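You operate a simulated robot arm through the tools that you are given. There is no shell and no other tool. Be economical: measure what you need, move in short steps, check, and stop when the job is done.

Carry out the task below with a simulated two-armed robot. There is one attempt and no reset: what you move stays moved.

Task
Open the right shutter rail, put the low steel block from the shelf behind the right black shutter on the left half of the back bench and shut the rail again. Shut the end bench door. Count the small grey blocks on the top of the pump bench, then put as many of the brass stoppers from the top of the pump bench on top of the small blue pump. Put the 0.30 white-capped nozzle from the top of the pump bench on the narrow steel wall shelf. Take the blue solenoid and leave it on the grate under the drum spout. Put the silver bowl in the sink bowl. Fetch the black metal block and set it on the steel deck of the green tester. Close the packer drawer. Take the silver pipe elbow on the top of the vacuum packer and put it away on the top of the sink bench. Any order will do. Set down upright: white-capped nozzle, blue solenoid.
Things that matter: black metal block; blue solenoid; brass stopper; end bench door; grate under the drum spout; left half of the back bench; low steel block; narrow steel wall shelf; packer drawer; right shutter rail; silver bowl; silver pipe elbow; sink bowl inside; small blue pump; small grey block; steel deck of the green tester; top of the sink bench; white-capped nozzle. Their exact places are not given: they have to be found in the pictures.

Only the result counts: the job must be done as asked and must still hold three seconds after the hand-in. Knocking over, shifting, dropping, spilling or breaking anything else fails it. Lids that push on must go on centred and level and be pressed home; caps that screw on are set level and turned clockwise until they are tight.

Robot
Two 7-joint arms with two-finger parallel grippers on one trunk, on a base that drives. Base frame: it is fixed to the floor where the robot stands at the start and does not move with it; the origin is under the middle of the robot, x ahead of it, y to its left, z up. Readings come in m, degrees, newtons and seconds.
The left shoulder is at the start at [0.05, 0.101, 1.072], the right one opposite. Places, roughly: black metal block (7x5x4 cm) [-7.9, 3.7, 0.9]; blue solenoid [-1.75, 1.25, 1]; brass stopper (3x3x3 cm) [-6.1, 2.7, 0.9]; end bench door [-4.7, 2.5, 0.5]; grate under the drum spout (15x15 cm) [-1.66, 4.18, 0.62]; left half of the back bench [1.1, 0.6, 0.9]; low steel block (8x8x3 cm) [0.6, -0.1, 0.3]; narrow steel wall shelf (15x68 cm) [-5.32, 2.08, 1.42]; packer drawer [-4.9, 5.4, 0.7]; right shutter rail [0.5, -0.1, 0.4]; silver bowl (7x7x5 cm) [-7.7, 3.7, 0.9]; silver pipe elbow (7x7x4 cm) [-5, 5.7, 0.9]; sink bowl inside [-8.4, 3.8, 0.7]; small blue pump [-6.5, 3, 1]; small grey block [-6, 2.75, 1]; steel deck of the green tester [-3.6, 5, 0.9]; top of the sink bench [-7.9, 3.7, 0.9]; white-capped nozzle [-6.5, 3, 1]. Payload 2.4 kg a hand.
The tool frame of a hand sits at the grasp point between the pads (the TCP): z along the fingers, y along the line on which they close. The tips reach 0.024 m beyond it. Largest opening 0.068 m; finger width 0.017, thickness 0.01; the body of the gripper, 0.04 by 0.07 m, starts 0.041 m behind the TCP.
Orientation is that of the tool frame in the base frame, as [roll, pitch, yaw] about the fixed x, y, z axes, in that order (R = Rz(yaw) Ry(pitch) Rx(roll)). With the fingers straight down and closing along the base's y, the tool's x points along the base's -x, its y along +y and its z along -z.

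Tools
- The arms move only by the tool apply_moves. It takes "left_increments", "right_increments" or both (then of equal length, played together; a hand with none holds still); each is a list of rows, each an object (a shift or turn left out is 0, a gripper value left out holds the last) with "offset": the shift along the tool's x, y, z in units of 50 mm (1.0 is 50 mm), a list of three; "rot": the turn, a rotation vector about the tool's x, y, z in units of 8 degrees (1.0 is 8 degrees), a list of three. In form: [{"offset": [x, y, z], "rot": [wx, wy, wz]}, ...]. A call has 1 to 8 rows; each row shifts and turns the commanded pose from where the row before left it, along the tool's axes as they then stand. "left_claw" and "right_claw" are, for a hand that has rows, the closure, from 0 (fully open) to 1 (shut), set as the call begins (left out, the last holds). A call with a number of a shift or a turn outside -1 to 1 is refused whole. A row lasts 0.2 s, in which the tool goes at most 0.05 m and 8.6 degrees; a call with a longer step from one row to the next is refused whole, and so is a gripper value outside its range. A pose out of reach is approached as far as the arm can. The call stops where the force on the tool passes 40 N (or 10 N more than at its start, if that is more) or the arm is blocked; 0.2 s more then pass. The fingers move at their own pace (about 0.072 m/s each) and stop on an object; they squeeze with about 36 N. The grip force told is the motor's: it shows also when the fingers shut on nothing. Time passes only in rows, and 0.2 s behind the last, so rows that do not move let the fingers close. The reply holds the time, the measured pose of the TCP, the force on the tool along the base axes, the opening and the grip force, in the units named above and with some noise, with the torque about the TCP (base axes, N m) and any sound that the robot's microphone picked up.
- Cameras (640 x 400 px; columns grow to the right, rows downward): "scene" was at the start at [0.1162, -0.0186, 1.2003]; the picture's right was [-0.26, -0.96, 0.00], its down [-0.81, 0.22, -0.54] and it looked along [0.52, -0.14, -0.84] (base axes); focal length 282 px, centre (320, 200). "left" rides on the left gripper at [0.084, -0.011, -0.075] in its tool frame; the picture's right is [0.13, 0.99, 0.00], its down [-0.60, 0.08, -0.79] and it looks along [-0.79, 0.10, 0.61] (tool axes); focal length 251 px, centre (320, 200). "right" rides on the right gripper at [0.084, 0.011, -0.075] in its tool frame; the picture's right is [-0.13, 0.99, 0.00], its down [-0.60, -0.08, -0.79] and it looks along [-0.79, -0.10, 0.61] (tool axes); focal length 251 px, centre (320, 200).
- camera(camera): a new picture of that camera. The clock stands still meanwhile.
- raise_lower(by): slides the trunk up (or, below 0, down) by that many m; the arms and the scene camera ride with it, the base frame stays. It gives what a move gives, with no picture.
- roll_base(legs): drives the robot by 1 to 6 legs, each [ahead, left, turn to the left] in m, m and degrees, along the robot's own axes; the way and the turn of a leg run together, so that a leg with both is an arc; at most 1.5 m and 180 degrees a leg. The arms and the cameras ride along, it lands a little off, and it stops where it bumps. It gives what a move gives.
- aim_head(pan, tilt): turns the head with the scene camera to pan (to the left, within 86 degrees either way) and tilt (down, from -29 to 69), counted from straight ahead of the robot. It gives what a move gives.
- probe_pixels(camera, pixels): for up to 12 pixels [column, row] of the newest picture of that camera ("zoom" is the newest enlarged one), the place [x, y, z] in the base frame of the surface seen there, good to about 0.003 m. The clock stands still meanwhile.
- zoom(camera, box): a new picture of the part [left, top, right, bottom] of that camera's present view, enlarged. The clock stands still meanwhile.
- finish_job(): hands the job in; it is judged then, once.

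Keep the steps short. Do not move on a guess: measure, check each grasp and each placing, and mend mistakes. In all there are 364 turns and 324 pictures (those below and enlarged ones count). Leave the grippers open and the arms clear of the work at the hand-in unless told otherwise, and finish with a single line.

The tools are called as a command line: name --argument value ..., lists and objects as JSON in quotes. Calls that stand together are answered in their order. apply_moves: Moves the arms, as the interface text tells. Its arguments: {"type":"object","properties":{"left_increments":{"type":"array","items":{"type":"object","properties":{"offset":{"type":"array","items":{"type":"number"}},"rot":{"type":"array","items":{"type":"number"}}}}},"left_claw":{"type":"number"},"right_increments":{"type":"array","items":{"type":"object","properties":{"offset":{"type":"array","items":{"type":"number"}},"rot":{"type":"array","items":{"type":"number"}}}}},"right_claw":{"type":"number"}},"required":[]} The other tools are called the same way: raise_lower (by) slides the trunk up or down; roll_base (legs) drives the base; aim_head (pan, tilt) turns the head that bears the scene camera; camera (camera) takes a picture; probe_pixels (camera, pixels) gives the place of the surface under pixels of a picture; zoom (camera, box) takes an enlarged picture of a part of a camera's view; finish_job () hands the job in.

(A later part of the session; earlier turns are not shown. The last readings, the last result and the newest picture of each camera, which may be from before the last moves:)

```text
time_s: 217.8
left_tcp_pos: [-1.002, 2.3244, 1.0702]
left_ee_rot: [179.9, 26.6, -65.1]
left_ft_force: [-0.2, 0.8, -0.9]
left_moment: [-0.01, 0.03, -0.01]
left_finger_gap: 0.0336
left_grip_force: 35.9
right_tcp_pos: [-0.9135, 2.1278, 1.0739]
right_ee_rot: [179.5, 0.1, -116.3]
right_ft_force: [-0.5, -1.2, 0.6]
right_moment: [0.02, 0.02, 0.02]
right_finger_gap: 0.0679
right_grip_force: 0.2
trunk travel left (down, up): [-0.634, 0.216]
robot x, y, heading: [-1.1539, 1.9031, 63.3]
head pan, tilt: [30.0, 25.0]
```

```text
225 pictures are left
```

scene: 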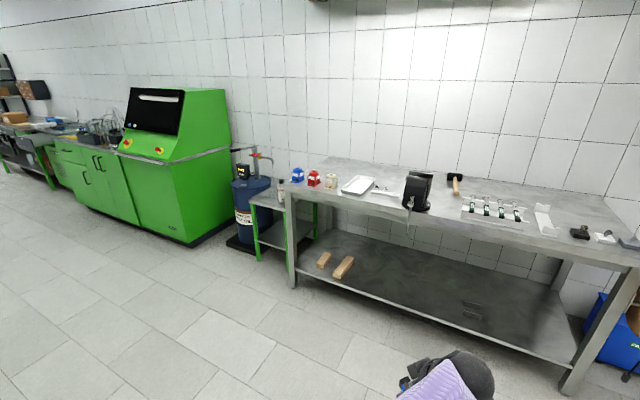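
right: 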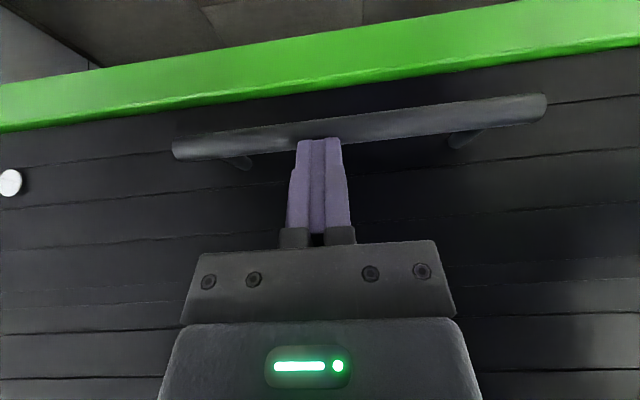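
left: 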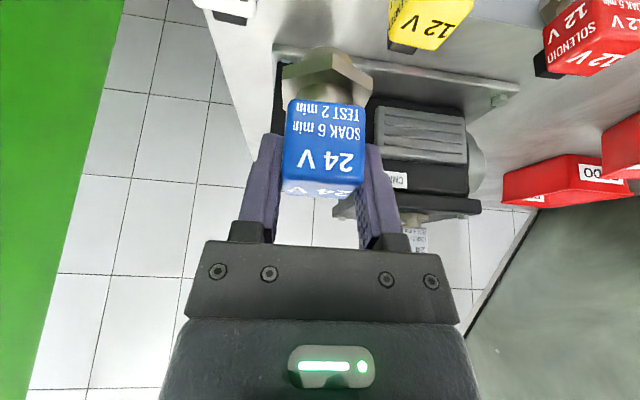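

I turn the left tool back in line with the robot (−51.6° about the vertical) while driving prep: rotate now, then drive to face the small drum table.

apply_moves --left_increments '[{"rot": [0.414, 0, 0.823]}, {"rot": [0.414, 0, 0.823]}, {"rot": [0.414, 0, 0.823]}, {"rot": [0.414, 0, 0.823]}, {"rot": [0.414, 0, 0.823]}, {"rot": [0.414, 0, 0.823]}, {"rot": [0.414, 0, 0.823]}]'

roll_base --legs '[[0.35, 1.3, 1.9], [0.5, 0, 0]]'

aim_head --pan 0 --tilt 30

camera --camera "scene"

```text
time_s: 219.4
left_tcp_pos: [-1.0006, 2.3239, 1.0693]
left_ee_rot: [-180.0, 26.6, -116.8]
left_ft_force: [0.9, -0.8, -2.0]
left_moment: [-0.02, -0.03, 0.02]
left_finger_gap: 0.0338
left_grip_force: 35.8
right_tcp_pos: [-0.9137, 2.1267, 1.0743]
right_ee_rot: [179.5, 0.1, -116.3]
right_ft_force: [-0.4, -0.6, 0.6]
right_moment: [0.0, 0.0, -0.01]
right_finger_gap: 0.0679
right_grip_force: 0.0
trunk travel left (down, up): [-0.634, 0.216]
robot x, y, heading: [-1.1555, 1.901, 63.3]
head pan, tilt: [30.0, 25.0]
```

```text
time_s: 228.6
left_tcp_pos: [-1.8043, 3.6473, 1.07]
left_ee_rot: [179.9, 26.5, -115.1]
left_ft_force: [-0.3, 0.0, -1.9]
left_moment: [-0.04, 0.02, -0.03]
left_finger_gap: 0.0338
left_grip_force: 36.0
right_tcp_pos: [-1.711, 3.4531, 1.0759]
right_ee_rot: [179.5, -0.1, -114.8]
right_ft_force: [0.0, -0.5, 0.1]
right_moment: [-0.02, 0.01, 0.0]
right_finger_gap: 0.0683
right_grip_force: 0.1
trunk travel left (down, up): [-0.634, 0.216]
robot x, y, heading: [-1.9452, 3.2158, 64.6]
head pan, tilt: [30.0, 25.0]
```

```text
time_s: 229.5
left_tcp_pos: [-1.8045, 3.6468, 1.0689]
left_ee_rot: [180.0, 26.6, -115.0]
left_ft_force: [-0.3, -0.3, -2.5]
left_moment: [-0.02, 0.01, 0.0]
left_finger_gap: 0.0336
left_grip_force: 36.2
right_tcp_pos: [-1.7114, 3.4519, 1.0751]
right_ee_rot: [179.5, 0.0, -114.8]
right_ft_force: [0.9, 0.0, 0.3]
right_moment: [0.02, 0.0, -0.01]
right_finger_gap: 0.068
right_grip_force: 0.1
trunk travel left (down, up): [-0.634, 0.216]
robot x, y, heading: [-1.945, 3.2219, 64.4]
head pan, tilt: [0.0, 30.0]
```

```text
224 pictures are left
```

scene: 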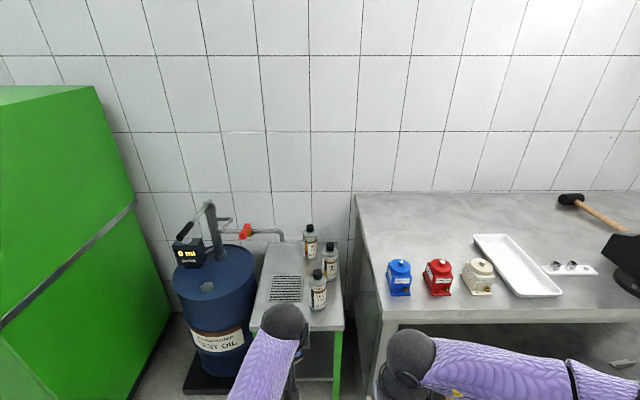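

Good view of grate, spout and three bottles. Zoom and probe them.

zoom --camera "scene" --box '[190, 210, 350, 310]'

probe_pixels --camera "zoom" --pixels '[[325, 265], [450, 268], [305, 358], [445, 365], [385, 310], [372, 100], [514, 245], [510, 390], [560, 150], [240, 260], [230, 90], [400, 390]]'

```text
4.00 times, centred on (270, 260) of scene
```

zoom: 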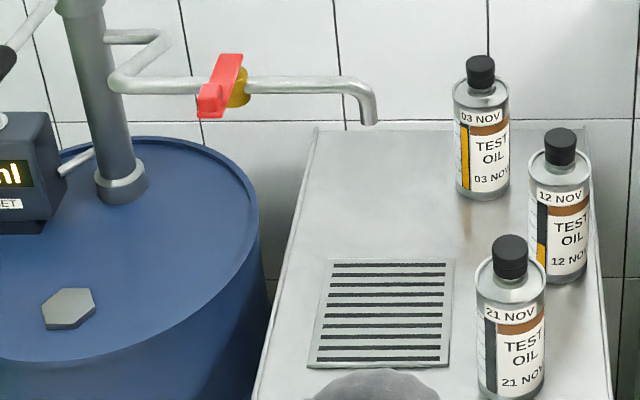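

```text
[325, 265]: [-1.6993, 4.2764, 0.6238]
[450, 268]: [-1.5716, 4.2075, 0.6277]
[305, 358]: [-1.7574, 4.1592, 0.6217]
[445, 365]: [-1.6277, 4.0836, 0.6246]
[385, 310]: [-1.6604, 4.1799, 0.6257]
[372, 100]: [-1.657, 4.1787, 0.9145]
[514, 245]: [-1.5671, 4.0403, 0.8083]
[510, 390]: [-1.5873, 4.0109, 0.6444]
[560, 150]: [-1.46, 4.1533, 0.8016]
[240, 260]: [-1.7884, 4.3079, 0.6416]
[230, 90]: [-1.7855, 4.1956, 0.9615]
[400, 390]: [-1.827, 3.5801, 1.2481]
```

Grate centre (-1.664,4.182,0.625), spout directly above at z≈0.91. Plan: descend in front of the spout, then slide under it. To keep the right hand off the steel table I raise it 0.25 m first.

apply_moves --right_increments '[{"offset": [0, 0, -0.9]}, {"offset": [0, 0, -0.9]}, {"offset": [0, 0, -0.9]}, {"offset": [0, 0, -0.9]}, {"offset": [0, 0.5, -0.8]}, {"offset": [0, 0.5, -0.6]}]'

probe_pixels --camera "scene" --pixels '[[384, 318], [356, 200], [365, 250], [340, 325], [250, 320], [430, 320], [150, 380], [110, 300]]'

```text
time_s: 230.9
left_tcp_pos: [-1.8051, 3.6473, 1.0699]
left_ee_rot: [-180.0, 26.6, -115.1]
left_ft_force: [0.2, -0.6, -1.8]
left_moment: [-0.03, 0.0, -0.01]
left_finger_gap: 0.034
left_grip_force: 36.6
right_tcp_pos: [-1.7554, 3.4732, 1.3256]
right_ee_rot: [179.6, 0.0, -114.8]
right_ft_force: [-0.4, 0.4, 0.0]
right_moment: [0.0, -0.03, 0.0]
right_finger_gap: 0.068
right_grip_force: 0.0
trunk travel left (down, up): [-0.634, 0.216]
robot x, y, heading: [-1.9495, 3.2197, 64.5]
head pan, tilt: [0.0, 30.0]
```

```text
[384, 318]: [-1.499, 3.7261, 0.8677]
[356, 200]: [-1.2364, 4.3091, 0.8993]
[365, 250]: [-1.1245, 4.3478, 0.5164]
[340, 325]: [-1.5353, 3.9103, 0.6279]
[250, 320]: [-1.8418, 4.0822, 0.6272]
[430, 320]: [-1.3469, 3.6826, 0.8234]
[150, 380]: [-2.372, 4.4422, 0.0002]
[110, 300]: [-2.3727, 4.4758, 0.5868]
```

Steel table corner is at s -2.92, t 2.755; clear. Drive ahead 0.41, left 0.09.

roll_base --legs '[[0.41, 0.092, 0.7]]'

aim_head --pan -30 --tilt 50

camera --camera "scene"

```text
time_s: 233.5
left_tcp_pos: [-1.7192, 4.0565, 1.0693]
left_ee_rot: [-179.9, 26.5, -114.5]
left_ft_force: [-0.1, -0.1, -2.8]
left_moment: [-0.06, -0.01, -0.01]
left_finger_gap: 0.0337
left_grip_force: 35.8
right_tcp_pos: [-1.667, 3.8856, 1.3252]
right_ee_rot: [179.4, 0.1, -114.2]
right_ft_force: [0.7, 0.7, -0.3]
right_moment: [-0.04, -0.07, -0.02]
right_finger_gap: 0.0679
right_grip_force: 0.1
trunk travel left (down, up): [-0.634, 0.216]
robot x, y, heading: [-1.8582, 3.6271, 65.2]
head pan, tilt: [0.0, 30.0]
```

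```text
time_s: 234.5
left_tcp_pos: [-1.7212, 4.0558, 1.0701]
left_ee_rot: [179.9, 26.6, -114.5]
left_ft_force: [0.4, 0.0, -1.8]
left_moment: [-0.01, 0.02, 0.02]
left_finger_gap: 0.0337
left_grip_force: 35.8
right_tcp_pos: [-1.6675, 3.8837, 1.3257]
right_ee_rot: [179.5, 0.1, -114.2]
right_ft_force: [-0.3, 0.2, -0.1]
right_moment: [0.01, 0.03, 0.02]
right_finger_gap: 0.068
right_grip_force: 0.0
trunk travel left (down, up): [-0.634, 0.216]
robot x, y, heading: [-1.8574, 3.6252, 65.2]
head pan, tilt: [-30.0, 50.0]
```

```text
222 pictures are left
```

scene: 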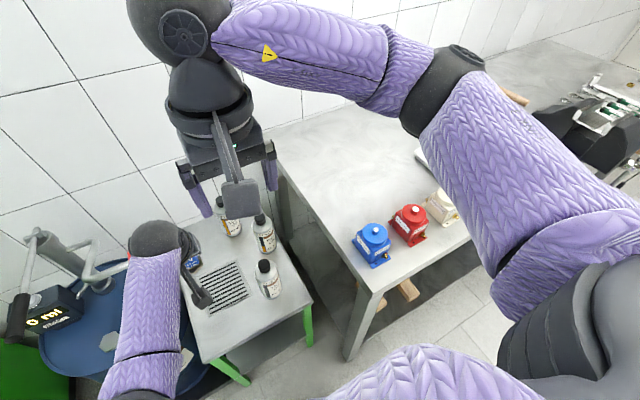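

The right elbow reaches over the steel table; check heights before lowering 0.39.

probe_pixels --camera "scene" --pixels '[[455, 100], [420, 120], [450, 150], [470, 200], [520, 250], [371, 230], [405, 205], [300, 50], [230, 200]]'

```text
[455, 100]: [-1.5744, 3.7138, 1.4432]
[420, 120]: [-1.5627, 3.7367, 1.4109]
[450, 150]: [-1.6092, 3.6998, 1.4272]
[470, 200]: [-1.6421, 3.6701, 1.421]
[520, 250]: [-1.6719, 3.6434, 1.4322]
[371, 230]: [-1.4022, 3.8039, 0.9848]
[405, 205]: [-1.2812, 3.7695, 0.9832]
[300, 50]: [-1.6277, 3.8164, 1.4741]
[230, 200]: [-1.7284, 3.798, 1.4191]
```

Elbow is in front of/left of the table corner with bottom ≈1.3, so lowering 0.33 keeps it ≥0.95. Lower 0.33.

raise_lower --by -0.33

camera --camera "left"

aim_head --pan 20 --tilt 45

camera --camera "scene"

```text
time_s: 237.7
left_tcp_pos: [-1.7204, 4.0574, 0.7391]
left_ee_rot: [-179.9, 26.6, -114.6]
left_ft_force: [-0.5, 0.4, -2.1]
left_moment: [0.0, 0.01, 0.01]
left_finger_gap: 0.0338
left_grip_force: 36.1
right_tcp_pos: [-1.6685, 3.882, 0.9953]
right_ee_rot: [179.4, 0.2, -114.1]
right_ft_force: [-0.7, -0.2, 0.2]
right_moment: [0.01, 0.0, -0.02]
right_finger_gap: 0.0681
right_grip_force: 0.0
trunk travel left (down, up): [-0.304, 0.546]
robot x, y, heading: [-1.857, 3.6255, 65.3]
head pan, tilt: [-30.0, 50.0]
```

```text
221 pictures are left
```

left: 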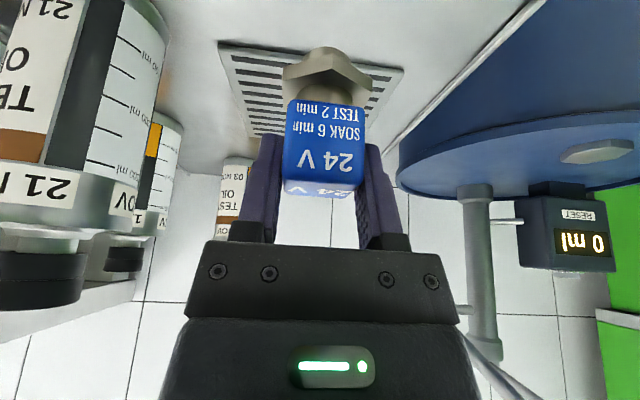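

```text
time_s: 238.9
left_tcp_pos: [-1.7193, 4.0559, 0.7403]
left_ee_rot: [-180.0, 26.6, -114.5]
left_ft_force: [0.3, 0.6, -1.7]
left_moment: [-0.04, -0.03, -0.02]
left_finger_gap: 0.0338
left_grip_force: 36.0
right_tcp_pos: [-1.6681, 3.8826, 0.994]
right_ee_rot: [179.4, 0.1, -114.1]
right_ft_force: [-0.6, 0.6, 0.3]
right_moment: [0.01, 0.01, 0.0]
right_finger_gap: 0.0682
right_grip_force: 0.1
trunk travel left (down, up): [-0.304, 0.546]
robot x, y, heading: [-1.8604, 3.6252, 65.5]
head pan, tilt: [20.0, 45.0]
```

```text
220 pictures are left
```

scene: 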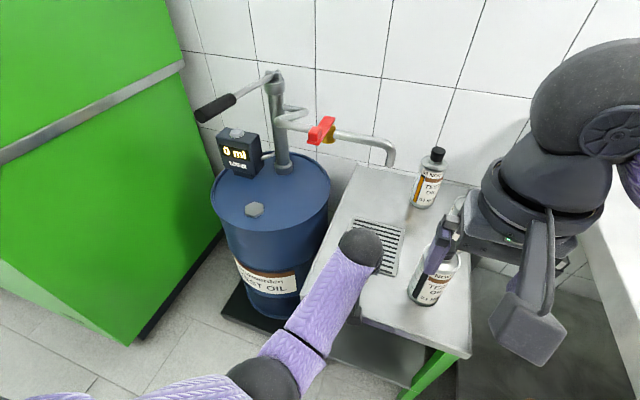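

All clear. Drive ahead 0.115 to bring it under the spout.

roll_base --legs '[[0.112, 0, 0]]'

camera --camera "scene"

camera --camera "left"

```text
time_s: 240.1
left_tcp_pos: [-1.6748, 4.1565, 0.7391]
left_ee_rot: [-179.9, 26.5, -114.6]
left_ft_force: [-1.0, 0.0, -1.7]
left_moment: [-0.03, -0.03, 0.01]
left_finger_gap: 0.0336
left_grip_force: 36.2
right_tcp_pos: [-1.6218, 3.9834, 0.9953]
right_ee_rot: [179.5, 0.1, -114.2]
right_ft_force: [0.7, -0.5, -0.6]
right_moment: [0.02, 0.0, -0.02]
right_finger_gap: 0.0681
right_grip_force: 0.1
trunk travel left (down, up): [-0.304, 0.546]
robot x, y, heading: [-1.808, 3.7262, 65.4]
head pan, tilt: [20.0, 45.0]
```

```text
219 pictures are left
```

scene: 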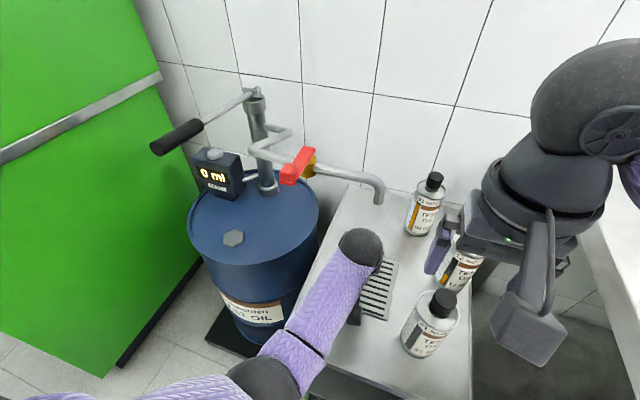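

```text
218 pictures are left
```

left: 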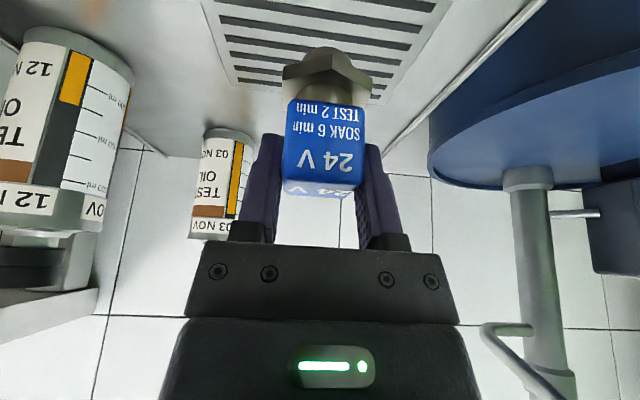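

Over the grate. Lower 0.055, then gently until contact.

raise_lower --by -0.055

camera --camera "left"

```text
time_s: 241.0
left_tcp_pos: [-1.6735, 4.1563, 0.6866]
left_ee_rot: [-179.9, 27.0, -114.5]
left_ft_force: [2.5, 4.8, 21.0]
left_moment: [0.33, -0.07, 0.02]
left_finger_gap: 0.0331
left_grip_force: 36.3
right_tcp_pos: [-1.6228, 3.9822, 0.9411]
right_ee_rot: [179.4, 0.2, -114.2]
right_ft_force: [-0.4, -0.8, 0.4]
right_moment: [0.01, -0.01, 0.0]
right_finger_gap: 0.068
right_grip_force: 0.1
trunk travel left (down, up): [-0.249, 0.601]
robot x, y, heading: [-1.8124, 3.7261, 65.4]
head pan, tilt: [20.0, 45.0]
```

```text
217 pictures are left
```

left: 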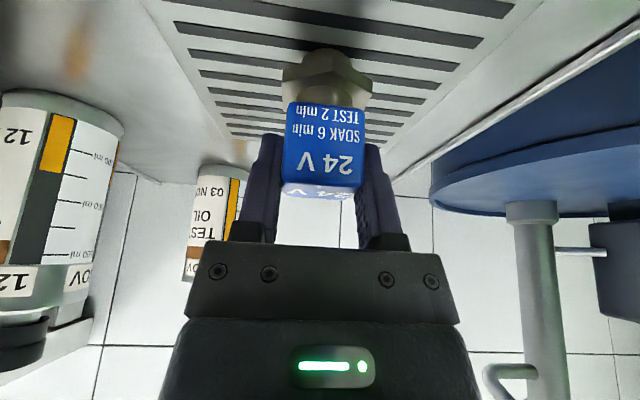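

Contact (21 N). Ease up 1.5 mm, then open.

apply_moves --left_increments '[{"offset": [-0.012, 0, -0.025]}, {}]'

apply_moves --left_increments '[{}, {}, {}]' --left_claw 0.3

camera --camera "left"

```text
time_s: 241.6
left_tcp_pos: [-1.6719, 4.1561, 0.6875]
left_ee_rot: [-179.9, 26.7, -114.5]
left_ft_force: [4.3, 7.3, 21.6]
left_moment: [0.61, -0.38, -0.02]
left_finger_gap: 0.0336
left_grip_force: 36.2
right_tcp_pos: [-1.6212, 3.9832, 0.9413]
right_ee_rot: [179.4, 0.0, -114.3]
right_ft_force: [0.1, -0.1, -0.2]
right_moment: [-0.03, -0.04, 0.0]
right_finger_gap: 0.0679
right_grip_force: 0.1
trunk travel left (down, up): [-0.249, 0.601]
robot x, y, heading: [-1.8125, 3.7257, 65.3]
head pan, tilt: [20.0, 45.0]
```

```text
time_s: 242.4
left_tcp_pos: [-1.6745, 4.1553, 0.6849]
left_ee_rot: [-180.0, 26.5, -114.5]
left_ft_force: [0.7, -0.5, 0.2]
left_moment: [-0.01, -0.03, 0.01]
left_finger_gap: 0.0477
left_grip_force: 0.0
right_tcp_pos: [-1.6224, 3.9816, 0.9395]
right_ee_rot: [179.4, 0.0, -114.2]
right_ft_force: [0.2, -0.1, -0.6]
right_moment: [0.06, -0.01, 0.02]
right_finger_gap: 0.0679
right_grip_force: 0.0
trunk travel left (down, up): [-0.249, 0.601]
robot x, y, heading: [-1.8125, 3.7252, 65.2]
head pan, tilt: [20.0, 45.0]
```

```text
216 pictures are left
```

left: 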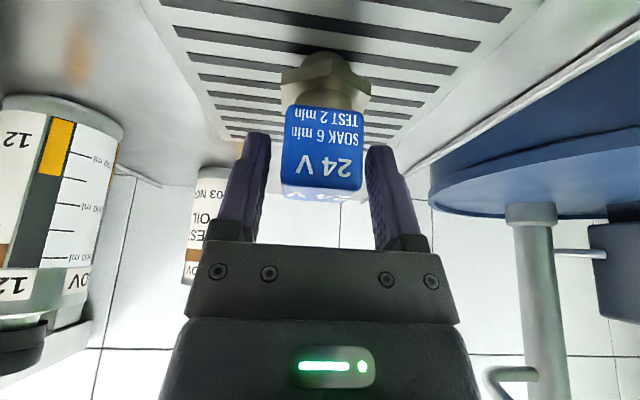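

It stands upright. Withdraw along the tool axis, then back the base off and check.

apply_moves --left_increments '[{"offset": [0, 0, -0.5]}, {"offset": [0, 0, -0.8]}, {"offset": [0, 0, -0.8]}]'

roll_base --legs '[[-0.45, 0, 0]]'

zoom --camera "scene" --box '[160, 100, 480, 300]'

```text
time_s: 243.2
left_tcp_pos: [-1.6965, 4.1162, 0.7814]
left_ee_rot: [179.3, 26.9, -114.6]
left_ft_force: [-0.4, 0.4, -0.1]
left_moment: [0.04, 0.0, -0.03]
left_finger_gap: 0.0473
left_grip_force: 0.0
right_tcp_pos: [-1.622, 3.9832, 0.9405]
right_ee_rot: [179.5, 0.1, -114.1]
right_ft_force: [0.4, 0.6, -0.1]
right_moment: [0.0, 0.01, -0.03]
right_finger_gap: 0.0679
right_grip_force: 0.1
trunk travel left (down, up): [-0.249, 0.601]
robot x, y, heading: [-1.8111, 3.7259, 65.2]
head pan, tilt: [20.0, 45.0]
```

```text
time_s: 246.0
left_tcp_pos: [-1.8849, 3.7076, 0.7805]
left_ee_rot: [179.3, 26.7, -114.6]
left_ft_force: [-0.2, 0.1, -0.4]
left_moment: [0.0, 0.02, -0.04]
left_finger_gap: 0.0476
left_grip_force: 0.0
right_tcp_pos: [-1.809, 3.576, 0.9402]
right_ee_rot: [179.5, 0.1, -114.1]
right_ft_force: [-0.5, -0.1, -0.6]
right_moment: [0.0, -0.01, 0.03]
right_finger_gap: 0.0679
right_grip_force: 0.2
trunk travel left (down, up): [-0.249, 0.601]
robot x, y, heading: [-2.0002, 3.3193, 65.4]
head pan, tilt: [20.0, 45.0]
```

```text
2.00 times, centred on (320, 200) of scene
```

zoom: 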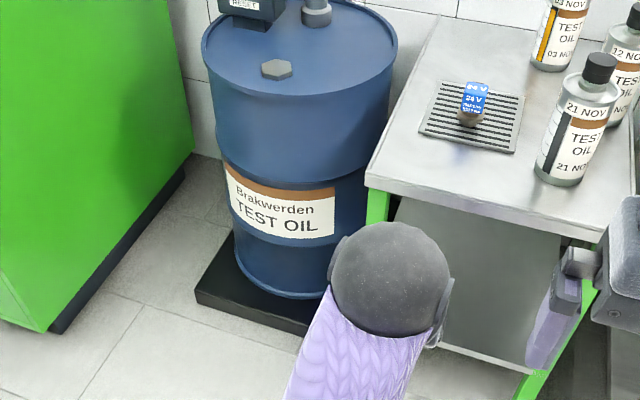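

Solenoid done. Next the end bench door (s≈-5.3, t≈0.3). Straighten the left hand and drive up the corridor.

apply_moves --left_increments '[{"rot": [0, 1, 0]}, {"rot": [0, 1, 0]}, {"rot": [0, 1, 0]}, {"rot": [0, 0.33, 0]}]' --left_claw 0

roll_base --legs '[[0, 0, 89.8], [1.3, 0.5, 0]]'

aim_head --pan 50 --tilt 20

camera --camera "scene"

```text
time_s: 246.7
left_tcp_pos: [-1.8836, 3.7102, 0.7776]
left_ee_rot: [179.7, 7.2, -113.3]
left_ft_force: [2.6, 5.5, -5.2]
left_moment: [0.25, -0.09, 0.02]
left_finger_gap: 0.0681
left_grip_force: 0.1
left hand out of reach, approached as far as the arm can: row 3
right_tcp_pos: [-1.8097, 3.5752, 0.9398]
right_ee_rot: [179.5, 0.1, -114.0]
right_ft_force: [0.1, -0.3, 1.3]
right_moment: [0.0, 0.0, -0.02]
right_finger_gap: 0.0681
right_grip_force: 0.0
trunk travel left (down, up): [-0.249, 0.601]
robot x, y, heading: [-1.9973, 3.3195, 65.4]
head pan, tilt: [20.0, 45.0]
stopped in row 3 (left hand): the force on the tool passed its limit at 92 N (the readings are from after the stop); the commanded pose is now the measured one
```

```text
time_s: 257.4
left_tcp_pos: [-3.7787, 3.5107, 0.7776]
left_ee_rot: [179.6, 6.9, -22.5]
left_ft_force: [-13.4, 10.2, -8.8]
left_moment: [-0.41, -0.05, 0.59]
left_finger_gap: 0.0682
left_grip_force: 0.1
right_tcp_pos: [-3.6445, 3.5845, 0.9405]
right_ee_rot: [179.4, 0.0, -23.4]
right_ft_force: [0.4, 0.1, 0.2]
right_moment: [0.0, 0.0, 0.0]
right_finger_gap: 0.0678
right_grip_force: 0.1
trunk travel left (down, up): [-0.249, 0.601]
robot x, y, heading: [-3.3827, 3.4003, 156.1]
head pan, tilt: [20.0, 45.0]
```

```text
time_s: 258.4
left_tcp_pos: [-3.7773, 3.5104, 0.7782]
left_ee_rot: [179.6, 7.0, -22.6]
left_ft_force: [-8.8, 7.4, -5.8]
left_moment: [-0.27, 0.02, 0.52]
left_finger_gap: 0.0681
left_grip_force: 0.0
right_tcp_pos: [-3.6443, 3.5862, 0.9399]
right_ee_rot: [179.5, 0.1, -23.2]
right_ft_force: [-0.5, -0.4, -0.3]
right_moment: [-0.02, 0.0, 0.0]
right_finger_gap: 0.0681
right_grip_force: 0.1
trunk travel left (down, up): [-0.249, 0.601]
robot x, y, heading: [-3.387, 3.3983, 156.1]
head pan, tilt: [50.0, 20.0]
```

```text
214 pictures are left
```

scene: 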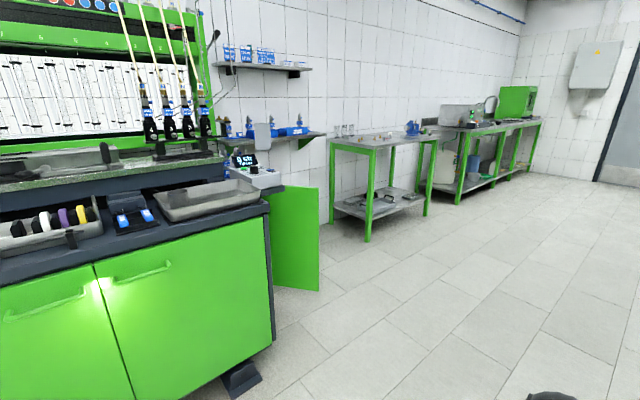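

The open green door stands at the end of the big bench (295,240). Drive 1.1 m further and turn to face it.

roll_base --legs '[[1.1, 0, -1], [0, 0, 60]]'

aim_head --pan 25 --tilt 30

camera --camera "scene"

```text
time_s: 266.6
left_tcp_pos: [-4.679, 3.5718, 0.7792]
left_ee_rot: [179.6, 7.1, 36.1]
left_ft_force: [-14.1, -5.0, -7.4]
left_moment: [-0.1, -0.29, 0.55]
left_finger_gap: 0.0681
left_grip_force: 0.1
right_tcp_pos: [-4.6727, 3.7246, 0.9406]
right_ee_rot: [179.5, 0.1, 35.2]
right_ft_force: [-0.6, -0.8, 0.3]
right_moment: [0.03, 0.01, 0.01]
right_finger_gap: 0.0677
right_grip_force: 0.0
trunk travel left (down, up): [-0.249, 0.601]
robot x, y, heading: [-4.3788, 3.8496, -145.2]
head pan, tilt: [50.0, 20.0]
```

```text
time_s: 267.5
left_tcp_pos: [-4.6782, 3.5725, 0.7786]
left_ee_rot: [179.7, 7.0, 35.9]
left_ft_force: [-9.4, -2.4, -5.9]
left_moment: [-0.22, -0.17, 0.48]
left_finger_gap: 0.068
left_grip_force: 0.1
right_tcp_pos: [-4.6739, 3.7252, 0.9399]
right_ee_rot: [179.4, 0.1, 35.1]
right_ft_force: [0.2, 0.3, 0.5]
right_moment: [0.01, -0.04, -0.01]
right_finger_gap: 0.0679
right_grip_force: 0.0
trunk travel left (down, up): [-0.249, 0.601]
robot x, y, heading: [-4.3785, 3.8472, -145.5]
head pan, tilt: [25.0, 30.0]
```

```text
213 pictures are left
```

scene: 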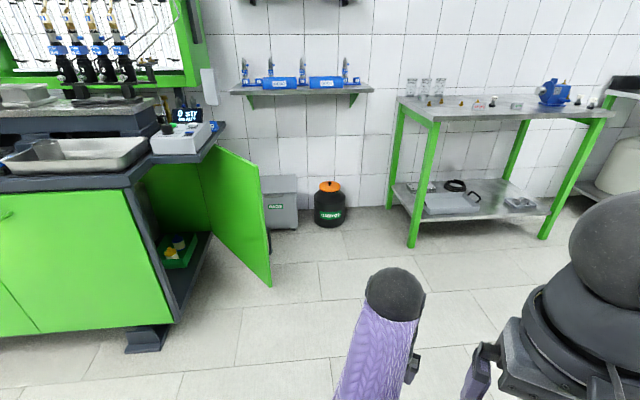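

I see the bench's end opening with its door swung out: hinge near (207,150), free edge at (272,283). Probe points.

probe_pixels --camera "scene" --pixels '[[270, 280], [255, 170], [262, 220], [215, 150], [225, 200], [250, 255], [130, 195], [175, 310], [140, 180], [215, 135], [240, 210], [165, 230]]'

zoom --camera "scene" --box '[80, 100, 320, 310]'

```text
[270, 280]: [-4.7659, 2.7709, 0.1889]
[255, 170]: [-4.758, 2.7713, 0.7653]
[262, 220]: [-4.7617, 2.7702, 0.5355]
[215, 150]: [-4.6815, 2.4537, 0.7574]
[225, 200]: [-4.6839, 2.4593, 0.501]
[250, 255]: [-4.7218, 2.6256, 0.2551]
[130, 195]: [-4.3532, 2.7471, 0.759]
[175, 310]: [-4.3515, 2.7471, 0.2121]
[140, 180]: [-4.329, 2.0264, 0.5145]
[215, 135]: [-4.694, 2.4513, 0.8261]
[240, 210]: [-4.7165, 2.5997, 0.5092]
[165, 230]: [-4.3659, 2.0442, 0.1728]
```

```text
1.90 times, centred on (200, 205) of scene
```

zoom: 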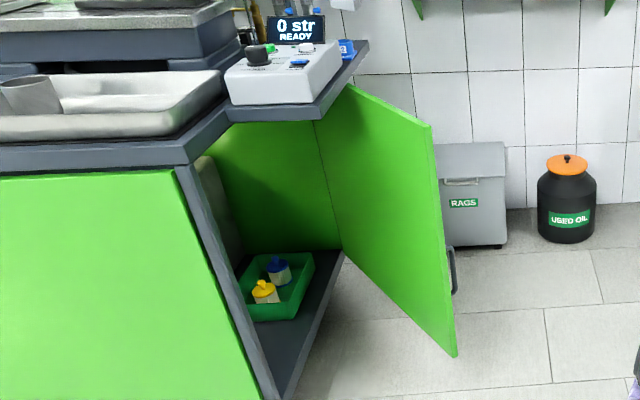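

probe_pixels --camera "zoom" --pixels '[[338, 240], [346, 252], [322, 140], [332, 140], [347, 95], [432, 130], [275, 385], [455, 350], [230, 115], [365, 48], [310, 330], [453, 270]]'

```text
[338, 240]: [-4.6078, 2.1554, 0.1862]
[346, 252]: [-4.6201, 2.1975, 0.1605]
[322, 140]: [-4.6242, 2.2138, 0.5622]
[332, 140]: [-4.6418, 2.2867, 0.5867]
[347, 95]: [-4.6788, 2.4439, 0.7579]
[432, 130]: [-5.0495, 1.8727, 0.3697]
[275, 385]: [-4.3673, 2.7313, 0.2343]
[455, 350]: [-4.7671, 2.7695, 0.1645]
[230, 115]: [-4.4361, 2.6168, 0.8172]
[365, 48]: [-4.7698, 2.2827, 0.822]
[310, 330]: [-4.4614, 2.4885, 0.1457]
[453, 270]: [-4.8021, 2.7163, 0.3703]
```

Door hinge at (s -5.09, t 0.03), free edge at (-5.485, 0.52), i.e. 39° open. I'll push it shut facing along +s. Check the pump bench's near corner for room.

probe_pixels --camera "scene" --pixels '[[412, 245], [400, 100], [438, 118], [545, 235], [600, 115], [390, 205], [300, 225], [332, 225], [372, 90], [235, 90]]'

```text
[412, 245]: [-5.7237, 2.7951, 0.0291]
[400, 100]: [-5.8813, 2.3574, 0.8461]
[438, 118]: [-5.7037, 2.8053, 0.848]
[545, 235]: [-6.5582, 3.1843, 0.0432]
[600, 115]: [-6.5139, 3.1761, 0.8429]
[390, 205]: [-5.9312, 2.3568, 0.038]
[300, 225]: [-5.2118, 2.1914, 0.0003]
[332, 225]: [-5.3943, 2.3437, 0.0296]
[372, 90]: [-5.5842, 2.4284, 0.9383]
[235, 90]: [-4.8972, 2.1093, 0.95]
```

Pump bench starts at s -6.37: plenty of room. Turn to heading -24.8° and sidestep to s≈-6.05, t≈0.56.

roll_base --legs '[[0, 0, 120.7], [-0.46, -1.08, 0]]'

raise_lower --by -0.2

aim_head --pan 0 --tilt 40

camera --camera "scene"

```text
time_s: 278.5
left_tcp_pos: [-4.8264, 2.9413, 0.7787]
left_ee_rot: [179.6, 7.1, 158.8]
left_ft_force: [10.5, -7.6, -7.0]
left_moment: [0.31, 0.05, 0.43]
left_finger_gap: 0.068
left_grip_force: 0.1
right_tcp_pos: [-4.958, 2.8626, 0.9399]
right_ee_rot: [179.6, 0.1, 158.1]
right_ft_force: [0.0, 0.1, -0.2]
right_moment: [0.0, 0.0, -0.04]
right_finger_gap: 0.0681
right_grip_force: 0.1
trunk travel left (down, up): [-0.249, 0.601]
robot x, y, heading: [-5.2179, 3.0434, -22.4]
head pan, tilt: [25.0, 30.0]
```

```text
time_s: 279.1
left_tcp_pos: [-4.8256, 2.9415, 0.7565]
left_ee_rot: [179.7, 7.3, 158.9]
left_ft_force: [7.3, -5.8, -7.1]
left_moment: [0.1, -0.27, 0.37]
left_finger_gap: 0.068
left_grip_force: 0.1
right_tcp_pos: [-4.9588, 2.8621, 0.9179]
right_ee_rot: [179.3, -0.2, 158.0]
right_ft_force: [-0.5, -0.1, 1.3]
right_moment: [-0.01, 0.01, 0.0]
right_finger_gap: 0.068
right_grip_force: 0.1
trunk travel left (down, up): [-0.228, 0.622]
robot x, y, heading: [-5.2195, 3.0418, -22.4]
head pan, tilt: [25.0, 30.0]
stopped: the force on the tool passed its limit at 48 N (the readings are from after the stop); the commanded pose is now the measured one
```

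```text
time_s: 280.0
left_tcp_pos: [-4.8243, 2.9416, 0.7565]
left_ee_rot: [179.7, 7.4, 158.9]
left_ft_force: [15.4, -13.4, -10.6]
left_moment: [0.56, -0.05, 0.87]
left_finger_gap: 0.0678
left_grip_force: 0.1
right_tcp_pos: [-4.9585, 2.8624, 0.9183]
right_ee_rot: [179.4, -0.2, 158.0]
right_ft_force: [1.1, 1.0, -0.3]
right_moment: [0.02, -0.01, -0.03]
right_finger_gap: 0.0678
right_grip_force: 0.0
trunk travel left (down, up): [-0.228, 0.622]
robot x, y, heading: [-5.2233, 3.0415, -22.2]
head pan, tilt: [0.0, 40.0]
```

```text
211 pictures are left
```

scene: 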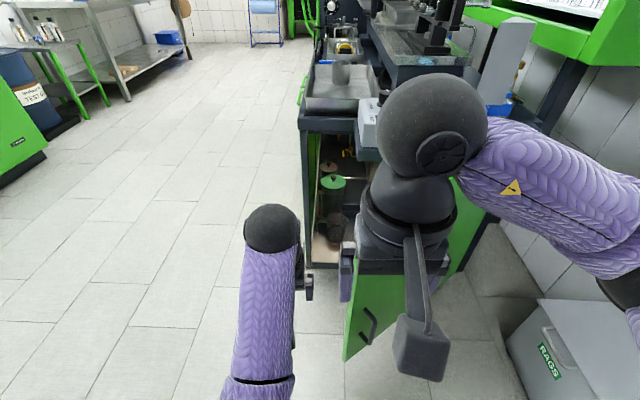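

The left hand's camera presses its own forearm; I free it by moving it forward/down, and turn the base -2.5°.

apply_moves --left_increments '[{"offset": [-0.6, 0, 0.4]}, {"offset": [-0.6, 0, 0.5]}, {"offset": [0, 0, 0.6]}]'

roll_base --legs '[[0, 0, -2.5]]'

raise_lower --by -0.18

```text
time_s: 280.8
left_tcp_pos: [-4.7603, 2.9172, 0.6882]
left_ee_rot: [179.7, 7.2, 158.8]
left_ft_force: [0.5, 0.4, -0.4]
left_moment: [0.01, 0.02, 0.01]
left_finger_gap: 0.0681
left_grip_force: 0.1
right_tcp_pos: [-4.9583, 2.8629, 0.9186]
right_ee_rot: [179.3, -0.2, 158.0]
right_ft_force: [0.2, -0.3, -0.2]
right_moment: [-0.03, -0.03, -0.02]
right_finger_gap: 0.0679
right_grip_force: 0.0
trunk travel left (down, up): [-0.228, 0.622]
robot x, y, heading: [-5.2187, 3.0418, -22.5]
head pan, tilt: [0.0, 40.0]
```

```text
time_s: 281.6
left_tcp_pos: [-4.7662, 2.8982, 0.6898]
left_ee_rot: [179.6, 7.1, 156.2]
left_ft_force: [-0.1, -0.3, 0.8]
left_moment: [0.01, 0.01, -0.02]
left_finger_gap: 0.0681
left_grip_force: 0.0
right_tcp_pos: [-4.9668, 2.8505, 0.9176]
right_ee_rot: [179.5, -0.2, 155.3]
right_ft_force: [-0.2, 0.2, 0.4]
right_moment: [-0.01, -0.02, -0.01]
right_finger_gap: 0.0681
right_grip_force: 0.0
trunk travel left (down, up): [-0.228, 0.622]
robot x, y, heading: [-5.2198, 3.0432, -25.1]
head pan, tilt: [0.0, 40.0]
```

```text
time_s: 283.6
left_tcp_pos: [-4.7666, 2.8981, 0.509]
left_ee_rot: [179.6, 7.3, 156.2]
left_ft_force: [0.3, 0.0, 1.0]
left_moment: [0.04, -0.01, 0.0]
left_finger_gap: 0.0681
left_grip_force: 0.0
right_tcp_pos: [-4.966, 2.8503, 0.7391]
right_ee_rot: [179.4, -0.1, 155.5]
right_ft_force: [-0.4, -0.3, 0.0]
right_moment: [0.0, -0.03, 0.01]
right_finger_gap: 0.0682
right_grip_force: 0.2
trunk travel left (down, up): [-0.048, 0.802]
robot x, y, heading: [-5.2189, 3.0371, -25.3]
head pan, tilt: [0.0, 40.0]
```

I swing the left hand out to the left (clear of the bench front), and lower the right hand with fingers closed.

apply_moves --left_increments '[{"offset": [0, 0.9, 0]}, {"offset": [0, 0.9, 0]}, {"offset": [0, 0.9, 0]}, {"offset": [0, 0.9, 0]}, {"offset": [0, 0.9, 0]}]' --right_increments '[{"offset": [0, -0.3, 0.7]}, {"offset": [0, -0.3, 0.7]}, {"offset": [0, -0.3, 0.7]}, {"offset": [0, -0.2, 0.7]}, {"offset": [0, 0, 0.7]}]' --right_claw 1

apply_moves --right_increments '[{"rot": [0, -1, 0]}, {"rot": [0, -1, 0]}, {"rot": [0, -1, 0]}, {"rot": [0, -1, 0]}, {"rot": [0, -1, 0]}]'

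camera --camera "scene"

```text
time_s: 284.8
left_tcp_pos: [-4.6756, 3.1032, 0.513]
left_ee_rot: [179.7, 7.3, 156.2]
left_ft_force: [0.1, -1.1, 0.0]
left_moment: [0.0, -0.01, -0.03]
left_finger_gap: 0.0679
left_grip_force: 0.1
right_tcp_pos: [-4.9908, 2.8005, 0.5629]
right_ee_rot: [179.5, -0.1, 155.6]
right_ft_force: [-0.1, 1.4, -0.7]
right_moment: [0.03, 0.0, 0.01]
right_finger_gap: 0.0001
right_grip_force: 24.0
trunk travel left (down, up): [-0.048, 0.802]
robot x, y, heading: [-5.2232, 3.0452, -25.1]
head pan, tilt: [0.0, 40.0]
```

```text
time_s: 286.0
left_tcp_pos: [-4.6758, 3.1034, 0.5129]
left_ee_rot: [179.7, 7.2, 156.2]
left_ft_force: [-0.5, -0.1, -0.1]
left_moment: [0.0, 0.0, 0.02]
left_finger_gap: 0.0681
left_grip_force: 0.0
right_tcp_pos: [-4.9777, 2.8078, 0.5571]
right_ee_rot: [178.4, 29.8, 155.3]
right_ft_force: [0.2, 0.0, -0.1]
right_moment: [0.02, 0.02, 0.04]
right_finger_gap: 0.0
right_grip_force: 23.4
right hand out of reach, approached as far as the arm can: row 3, 4, 5
trunk travel left (down, up): [-0.048, 0.802]
robot x, y, heading: [-5.2183, 3.0425, -25.1]
head pan, tilt: [0.0, 40.0]
```

```text
210 pictures are left
```

scene: 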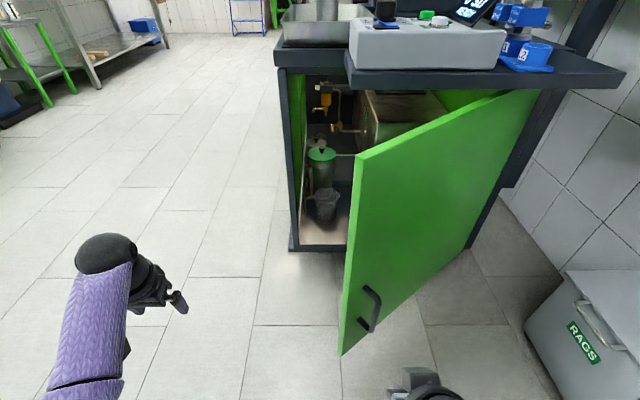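

Clear view. I extend the right arm 0.13 m and then drive ahead to push the door.

apply_moves --right_increments '[{"offset": [-0.78, 0, 0.45]}, {"offset": [-0.78, 0, 0.45]}, {"offset": [-0.78, 0, 0.45]}]'

roll_base --legs '[[0.25, 0, 0]]'

camera --camera "scene"

```text
time_s: 286.8
left_tcp_pos: [-4.6754, 3.1035, 0.513]
left_ee_rot: [179.6, 7.1, 156.1]
left_ft_force: [0.5, 0.1, 0.7]
left_moment: [0.02, -0.03, -0.01]
left_finger_gap: 0.0681
left_grip_force: 0.1
right_tcp_pos: [-4.8517, 2.7551, 0.5543]
right_ee_rot: [178.5, 29.7, 155.3]
right_ft_force: [0.2, 0.7, -0.5]
right_moment: [-0.01, 0.01, 0.0]
right_finger_gap: 0.0
right_grip_force: 23.9
trunk travel left (down, up): [-0.048, 0.802]
robot x, y, heading: [-5.2221, 3.0459, -25.0]
head pan, tilt: [0.0, 40.0]
```

```text
time_s: 288.6
left_tcp_pos: [-4.4516, 3.0011, 0.5123]
left_ee_rot: [179.7, 7.2, 156.4]
left_ft_force: [0.6, -0.3, 0.0]
left_moment: [-0.02, 0.04, -0.02]
left_finger_gap: 0.0678
left_grip_force: 0.2
right_tcp_pos: [-4.6255, 2.6529, 0.5563]
right_ee_rot: [178.4, 29.6, 155.5]
right_ft_force: [1.3, 0.6, 0.9]
right_moment: [-0.02, 0.04, 0.0]
right_finger_gap: 0.0001
right_grip_force: 23.6
trunk travel left (down, up): [-0.048, 0.802]
robot x, y, heading: [-4.9962, 2.9395, -24.6]
head pan, tilt: [0.0, 40.0]
```

```text
209 pictures are left
```

scene: 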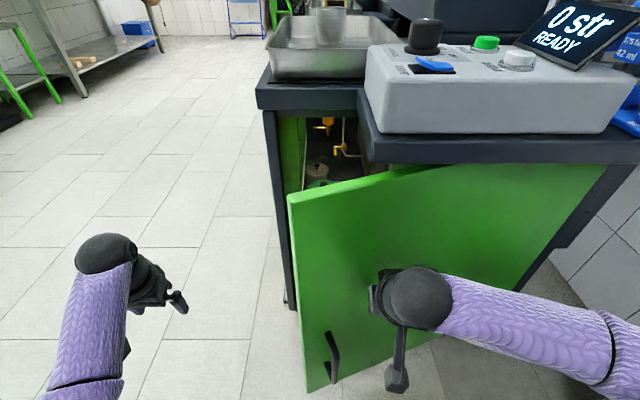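

The door is swinging. Continue 0.11 m, then check.

roll_base --legs '[[0.12, 0, 0]]'

camera --camera "scene"

```text
time_s: 289.9
left_tcp_pos: [-4.342, 2.9492, 0.5128]
left_ee_rot: [179.6, 7.2, 156.4]
left_ft_force: [-0.5, 0.5, -0.7]
left_moment: [-0.02, -0.02, -0.03]
left_finger_gap: 0.0677
left_grip_force: 0.0
right_tcp_pos: [-4.5181, 2.6012, 0.5554]
right_ee_rot: [178.3, 29.6, 155.4]
right_ft_force: [-0.4, -0.6, -0.3]
right_moment: [-0.02, 0.03, 0.02]
right_finger_gap: 0.0001
right_grip_force: 23.5
trunk travel left (down, up): [-0.048, 0.802]
robot x, y, heading: [-4.8872, 2.8882, -25.0]
head pan, tilt: [0.0, 40.0]
```

```text
208 pictures are left
```

scene: 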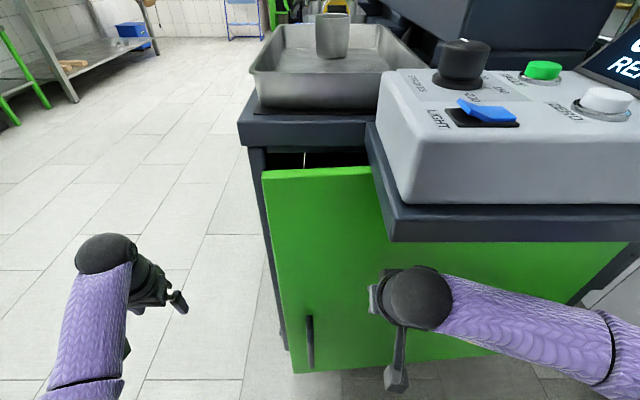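

Almost. Lower the trunk 0.04 for wrist clearance under the console and push the last bit.

raise_lower --by -0.04

roll_base --legs '[[0.07, 0, 0]]'

camera --camera "scene"

```text
time_s: 290.7
left_tcp_pos: [-4.3425, 2.9501, 0.4738]
left_ee_rot: [179.7, 7.1, 156.5]
left_ft_force: [0.4, -0.5, 0.5]
left_moment: [0.02, -0.03, -0.02]
left_finger_gap: 0.0679
left_grip_force: 0.3
right_tcp_pos: [-4.5183, 2.6012, 0.5157]
right_ee_rot: [178.4, 29.8, 155.4]
right_ft_force: [0.2, -0.9, -0.1]
right_moment: [0.0, -0.02, 0.01]
right_finger_gap: 0.0
right_grip_force: 23.4
trunk travel left (down, up): [-0.008, 0.842]
robot x, y, heading: [-4.8867, 2.8869, -25.0]
head pan, tilt: [0.0, 40.0]
```

```text
time_s: 291.8
left_tcp_pos: [-4.283, 2.9209, 0.4722]
left_ee_rot: [179.6, 7.2, 156.1]
left_ft_force: [-0.5, -0.6, 0.7]
left_moment: [-0.02, 0.01, -0.03]
left_finger_gap: 0.0679
left_grip_force: 0.0
right_tcp_pos: [-4.4632, 2.5756, 0.5131]
right_ee_rot: [178.4, 28.5, 155.4]
right_ft_force: [-3.7, 1.6, -0.1]
right_moment: [0.01, 0.04, 0.02]
right_finger_gap: 0.0
right_grip_force: 23.5
trunk travel left (down, up): [-0.008, 0.842]
robot x, y, heading: [-4.8242, 2.8602, -25.0]
head pan, tilt: [0.0, 40.0]
stopped in leg 1: the force on the tool passed its limit at 72 N (the readings are from after the stop); the commanded pose is now the measured one
```

```text
207 pictures are left
```

scene: 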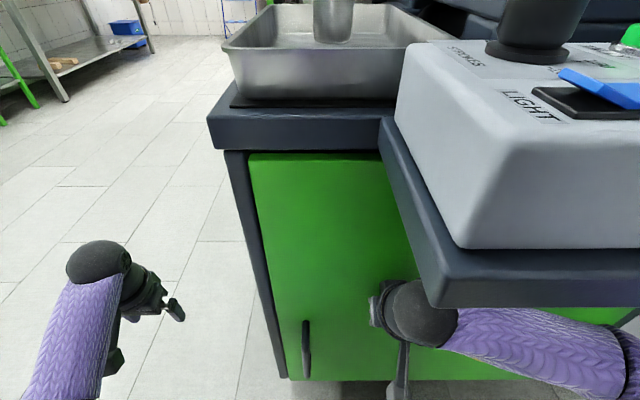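

Door pressed to its stop. Back off 0.3 and verify.

roll_base --legs '[[-0.45, 0.15, 0]]'

camera --camera "scene"

probe_pixels --camera "scene" --pixels '[[300, 120], [310, 230], [400, 200], [480, 180], [285, 110], [290, 200]]'

```text
time_s: 294.6
left_tcp_pos: [-4.6294, 3.245, 0.4719]
left_ee_rot: [179.7, 7.2, 156.2]
left_ft_force: [0.3, 0.1, 0.2]
left_moment: [0.03, 0.0, 0.02]
left_finger_gap: 0.0679
left_grip_force: 0.1
right_tcp_pos: [-4.8091, 2.9008, 0.5122]
right_ee_rot: [178.4, 28.7, 155.3]
right_ft_force: [-0.3, 0.4, -0.3]
right_moment: [-0.02, 0.0, -0.03]
right_finger_gap: 0.0001
right_grip_force: 23.9
trunk travel left (down, up): [-0.008, 0.842]
robot x, y, heading: [-5.173, 3.1876, -25.1]
head pan, tilt: [0.0, 40.0]
```

```text
206 pictures are left
```

scene: 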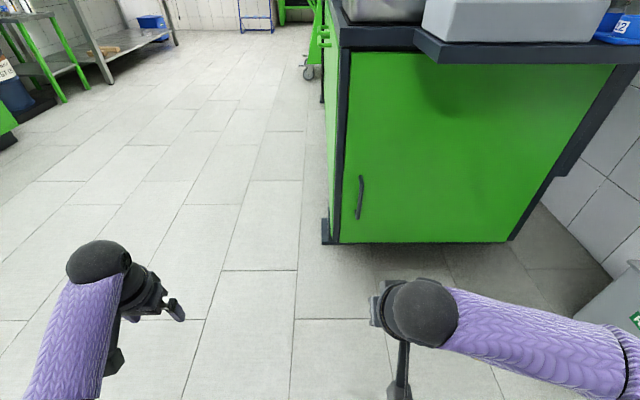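

```text
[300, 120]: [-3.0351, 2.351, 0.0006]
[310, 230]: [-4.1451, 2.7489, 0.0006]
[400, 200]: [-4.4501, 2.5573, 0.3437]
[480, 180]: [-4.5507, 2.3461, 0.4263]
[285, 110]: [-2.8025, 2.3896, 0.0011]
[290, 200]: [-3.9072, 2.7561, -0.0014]
```

The door is flush and shut. Now raise the trunk, straighten the right hand, and move to face the pump bench.

raise_lower --by 0.4

apply_moves --right_increments '[{"rot": [0, 1, 0]}, {"rot": [0, 1, 0]}, {"rot": [0, 1, 0]}, {"rot": [0.15, 0.6, 0]}]' --right_claw 0 --left_increments '[{"offset": [0, -0.9, 0]}, {"offset": [0, -0.9, 0]}, {"offset": [0, -0.9, 0]}, {"offset": [0, -0.9, 0]}]'

roll_base --legs '[[-0.75, 0.35, 0], [0, 0, -89.7]]'

raise_lower --by 0.25

camera --camera "scene"

```text
time_s: 298.5
left_tcp_pos: [-4.6295, 3.2462, 0.872]
left_ee_rot: [179.7, 7.2, 156.2]
left_ft_force: [-0.3, 0.6, 0.0]
left_moment: [-0.04, 0.0, 0.0]
left_finger_gap: 0.0679
left_grip_force: 0.1
right_tcp_pos: [-4.8101, 2.9002, 0.9122]
right_ee_rot: [178.4, 28.7, 155.4]
right_ft_force: [-0.2, 0.1, -0.3]
right_moment: [0.06, -0.02, -0.02]
right_finger_gap: 0.0
right_grip_force: 23.8
trunk travel left (down, up): [-0.408, 0.442]
robot x, y, heading: [-5.1728, 3.1879, -25.2]
head pan, tilt: [0.0, 40.0]
```

```text
time_s: 299.5
left_tcp_pos: [-4.7035, 3.0816, 0.8705]
left_ee_rot: [179.6, 7.2, 156.2]
left_ft_force: [0.6, 0.5, -0.2]
left_moment: [-0.01, 0.01, 0.01]
left_finger_gap: 0.0679
left_grip_force: 0.1
right_tcp_pos: [-4.8108, 2.9009, 0.9129]
right_ee_rot: [179.8, -0.2, 156.1]
right_ft_force: [-0.2, 0.2, -0.1]
right_moment: [-0.01, 0.0, -0.02]
right_finger_gap: 0.0683
right_grip_force: 0.0
trunk travel left (down, up): [-0.408, 0.442]
robot x, y, heading: [-5.1737, 3.1831, -24.9]
head pan, tilt: [0.0, 40.0]
```

```text
time_s: 307.7
left_tcp_pos: [-5.8107, 3.3464, 0.8705]
left_ee_rot: [179.6, 7.2, 65.5]
left_ft_force: [0.1, 0.0, 1.4]
left_moment: [0.01, 0.0, 0.01]
left_finger_gap: 0.0679
left_grip_force: 0.0
right_tcp_pos: [-5.9904, 3.4556, 0.9131]
right_ee_rot: [179.9, -0.2, 65.5]
right_ft_force: [0.0, 1.2, 0.1]
right_moment: [0.04, -0.01, 0.01]
right_finger_gap: 0.0679
right_grip_force: 0.0
trunk travel left (down, up): [-0.408, 0.442]
robot x, y, heading: [-5.7086, 3.8157, -115.9]
head pan, tilt: [0.0, 40.0]
```

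```text
time_s: 310.3
left_tcp_pos: [-5.811, 3.3469, 1.1206]
left_ee_rot: [179.7, 7.3, 65.6]
left_ft_force: [-0.6, -0.1, 0.6]
left_moment: [-0.01, 0.01, 0.01]
left_finger_gap: 0.068
left_grip_force: 0.0
right_tcp_pos: [-5.9917, 3.4555, 1.1645]
right_ee_rot: [179.7, -0.1, 65.5]
right_ft_force: [-0.6, -0.3, 0.8]
right_moment: [0.0, -0.03, 0.0]
right_finger_gap: 0.0681
right_grip_force: 0.0
trunk travel left (down, up): [-0.658, 0.192]
robot x, y, heading: [-5.702, 3.8166, -115.5]
head pan, tilt: [0.0, 40.0]
```

```text
205 pictures are left
```

scene: 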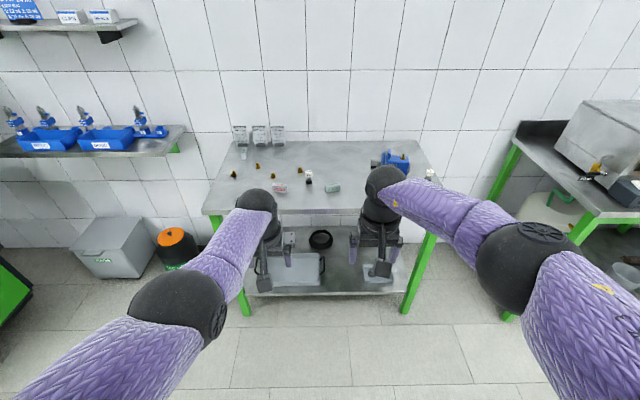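

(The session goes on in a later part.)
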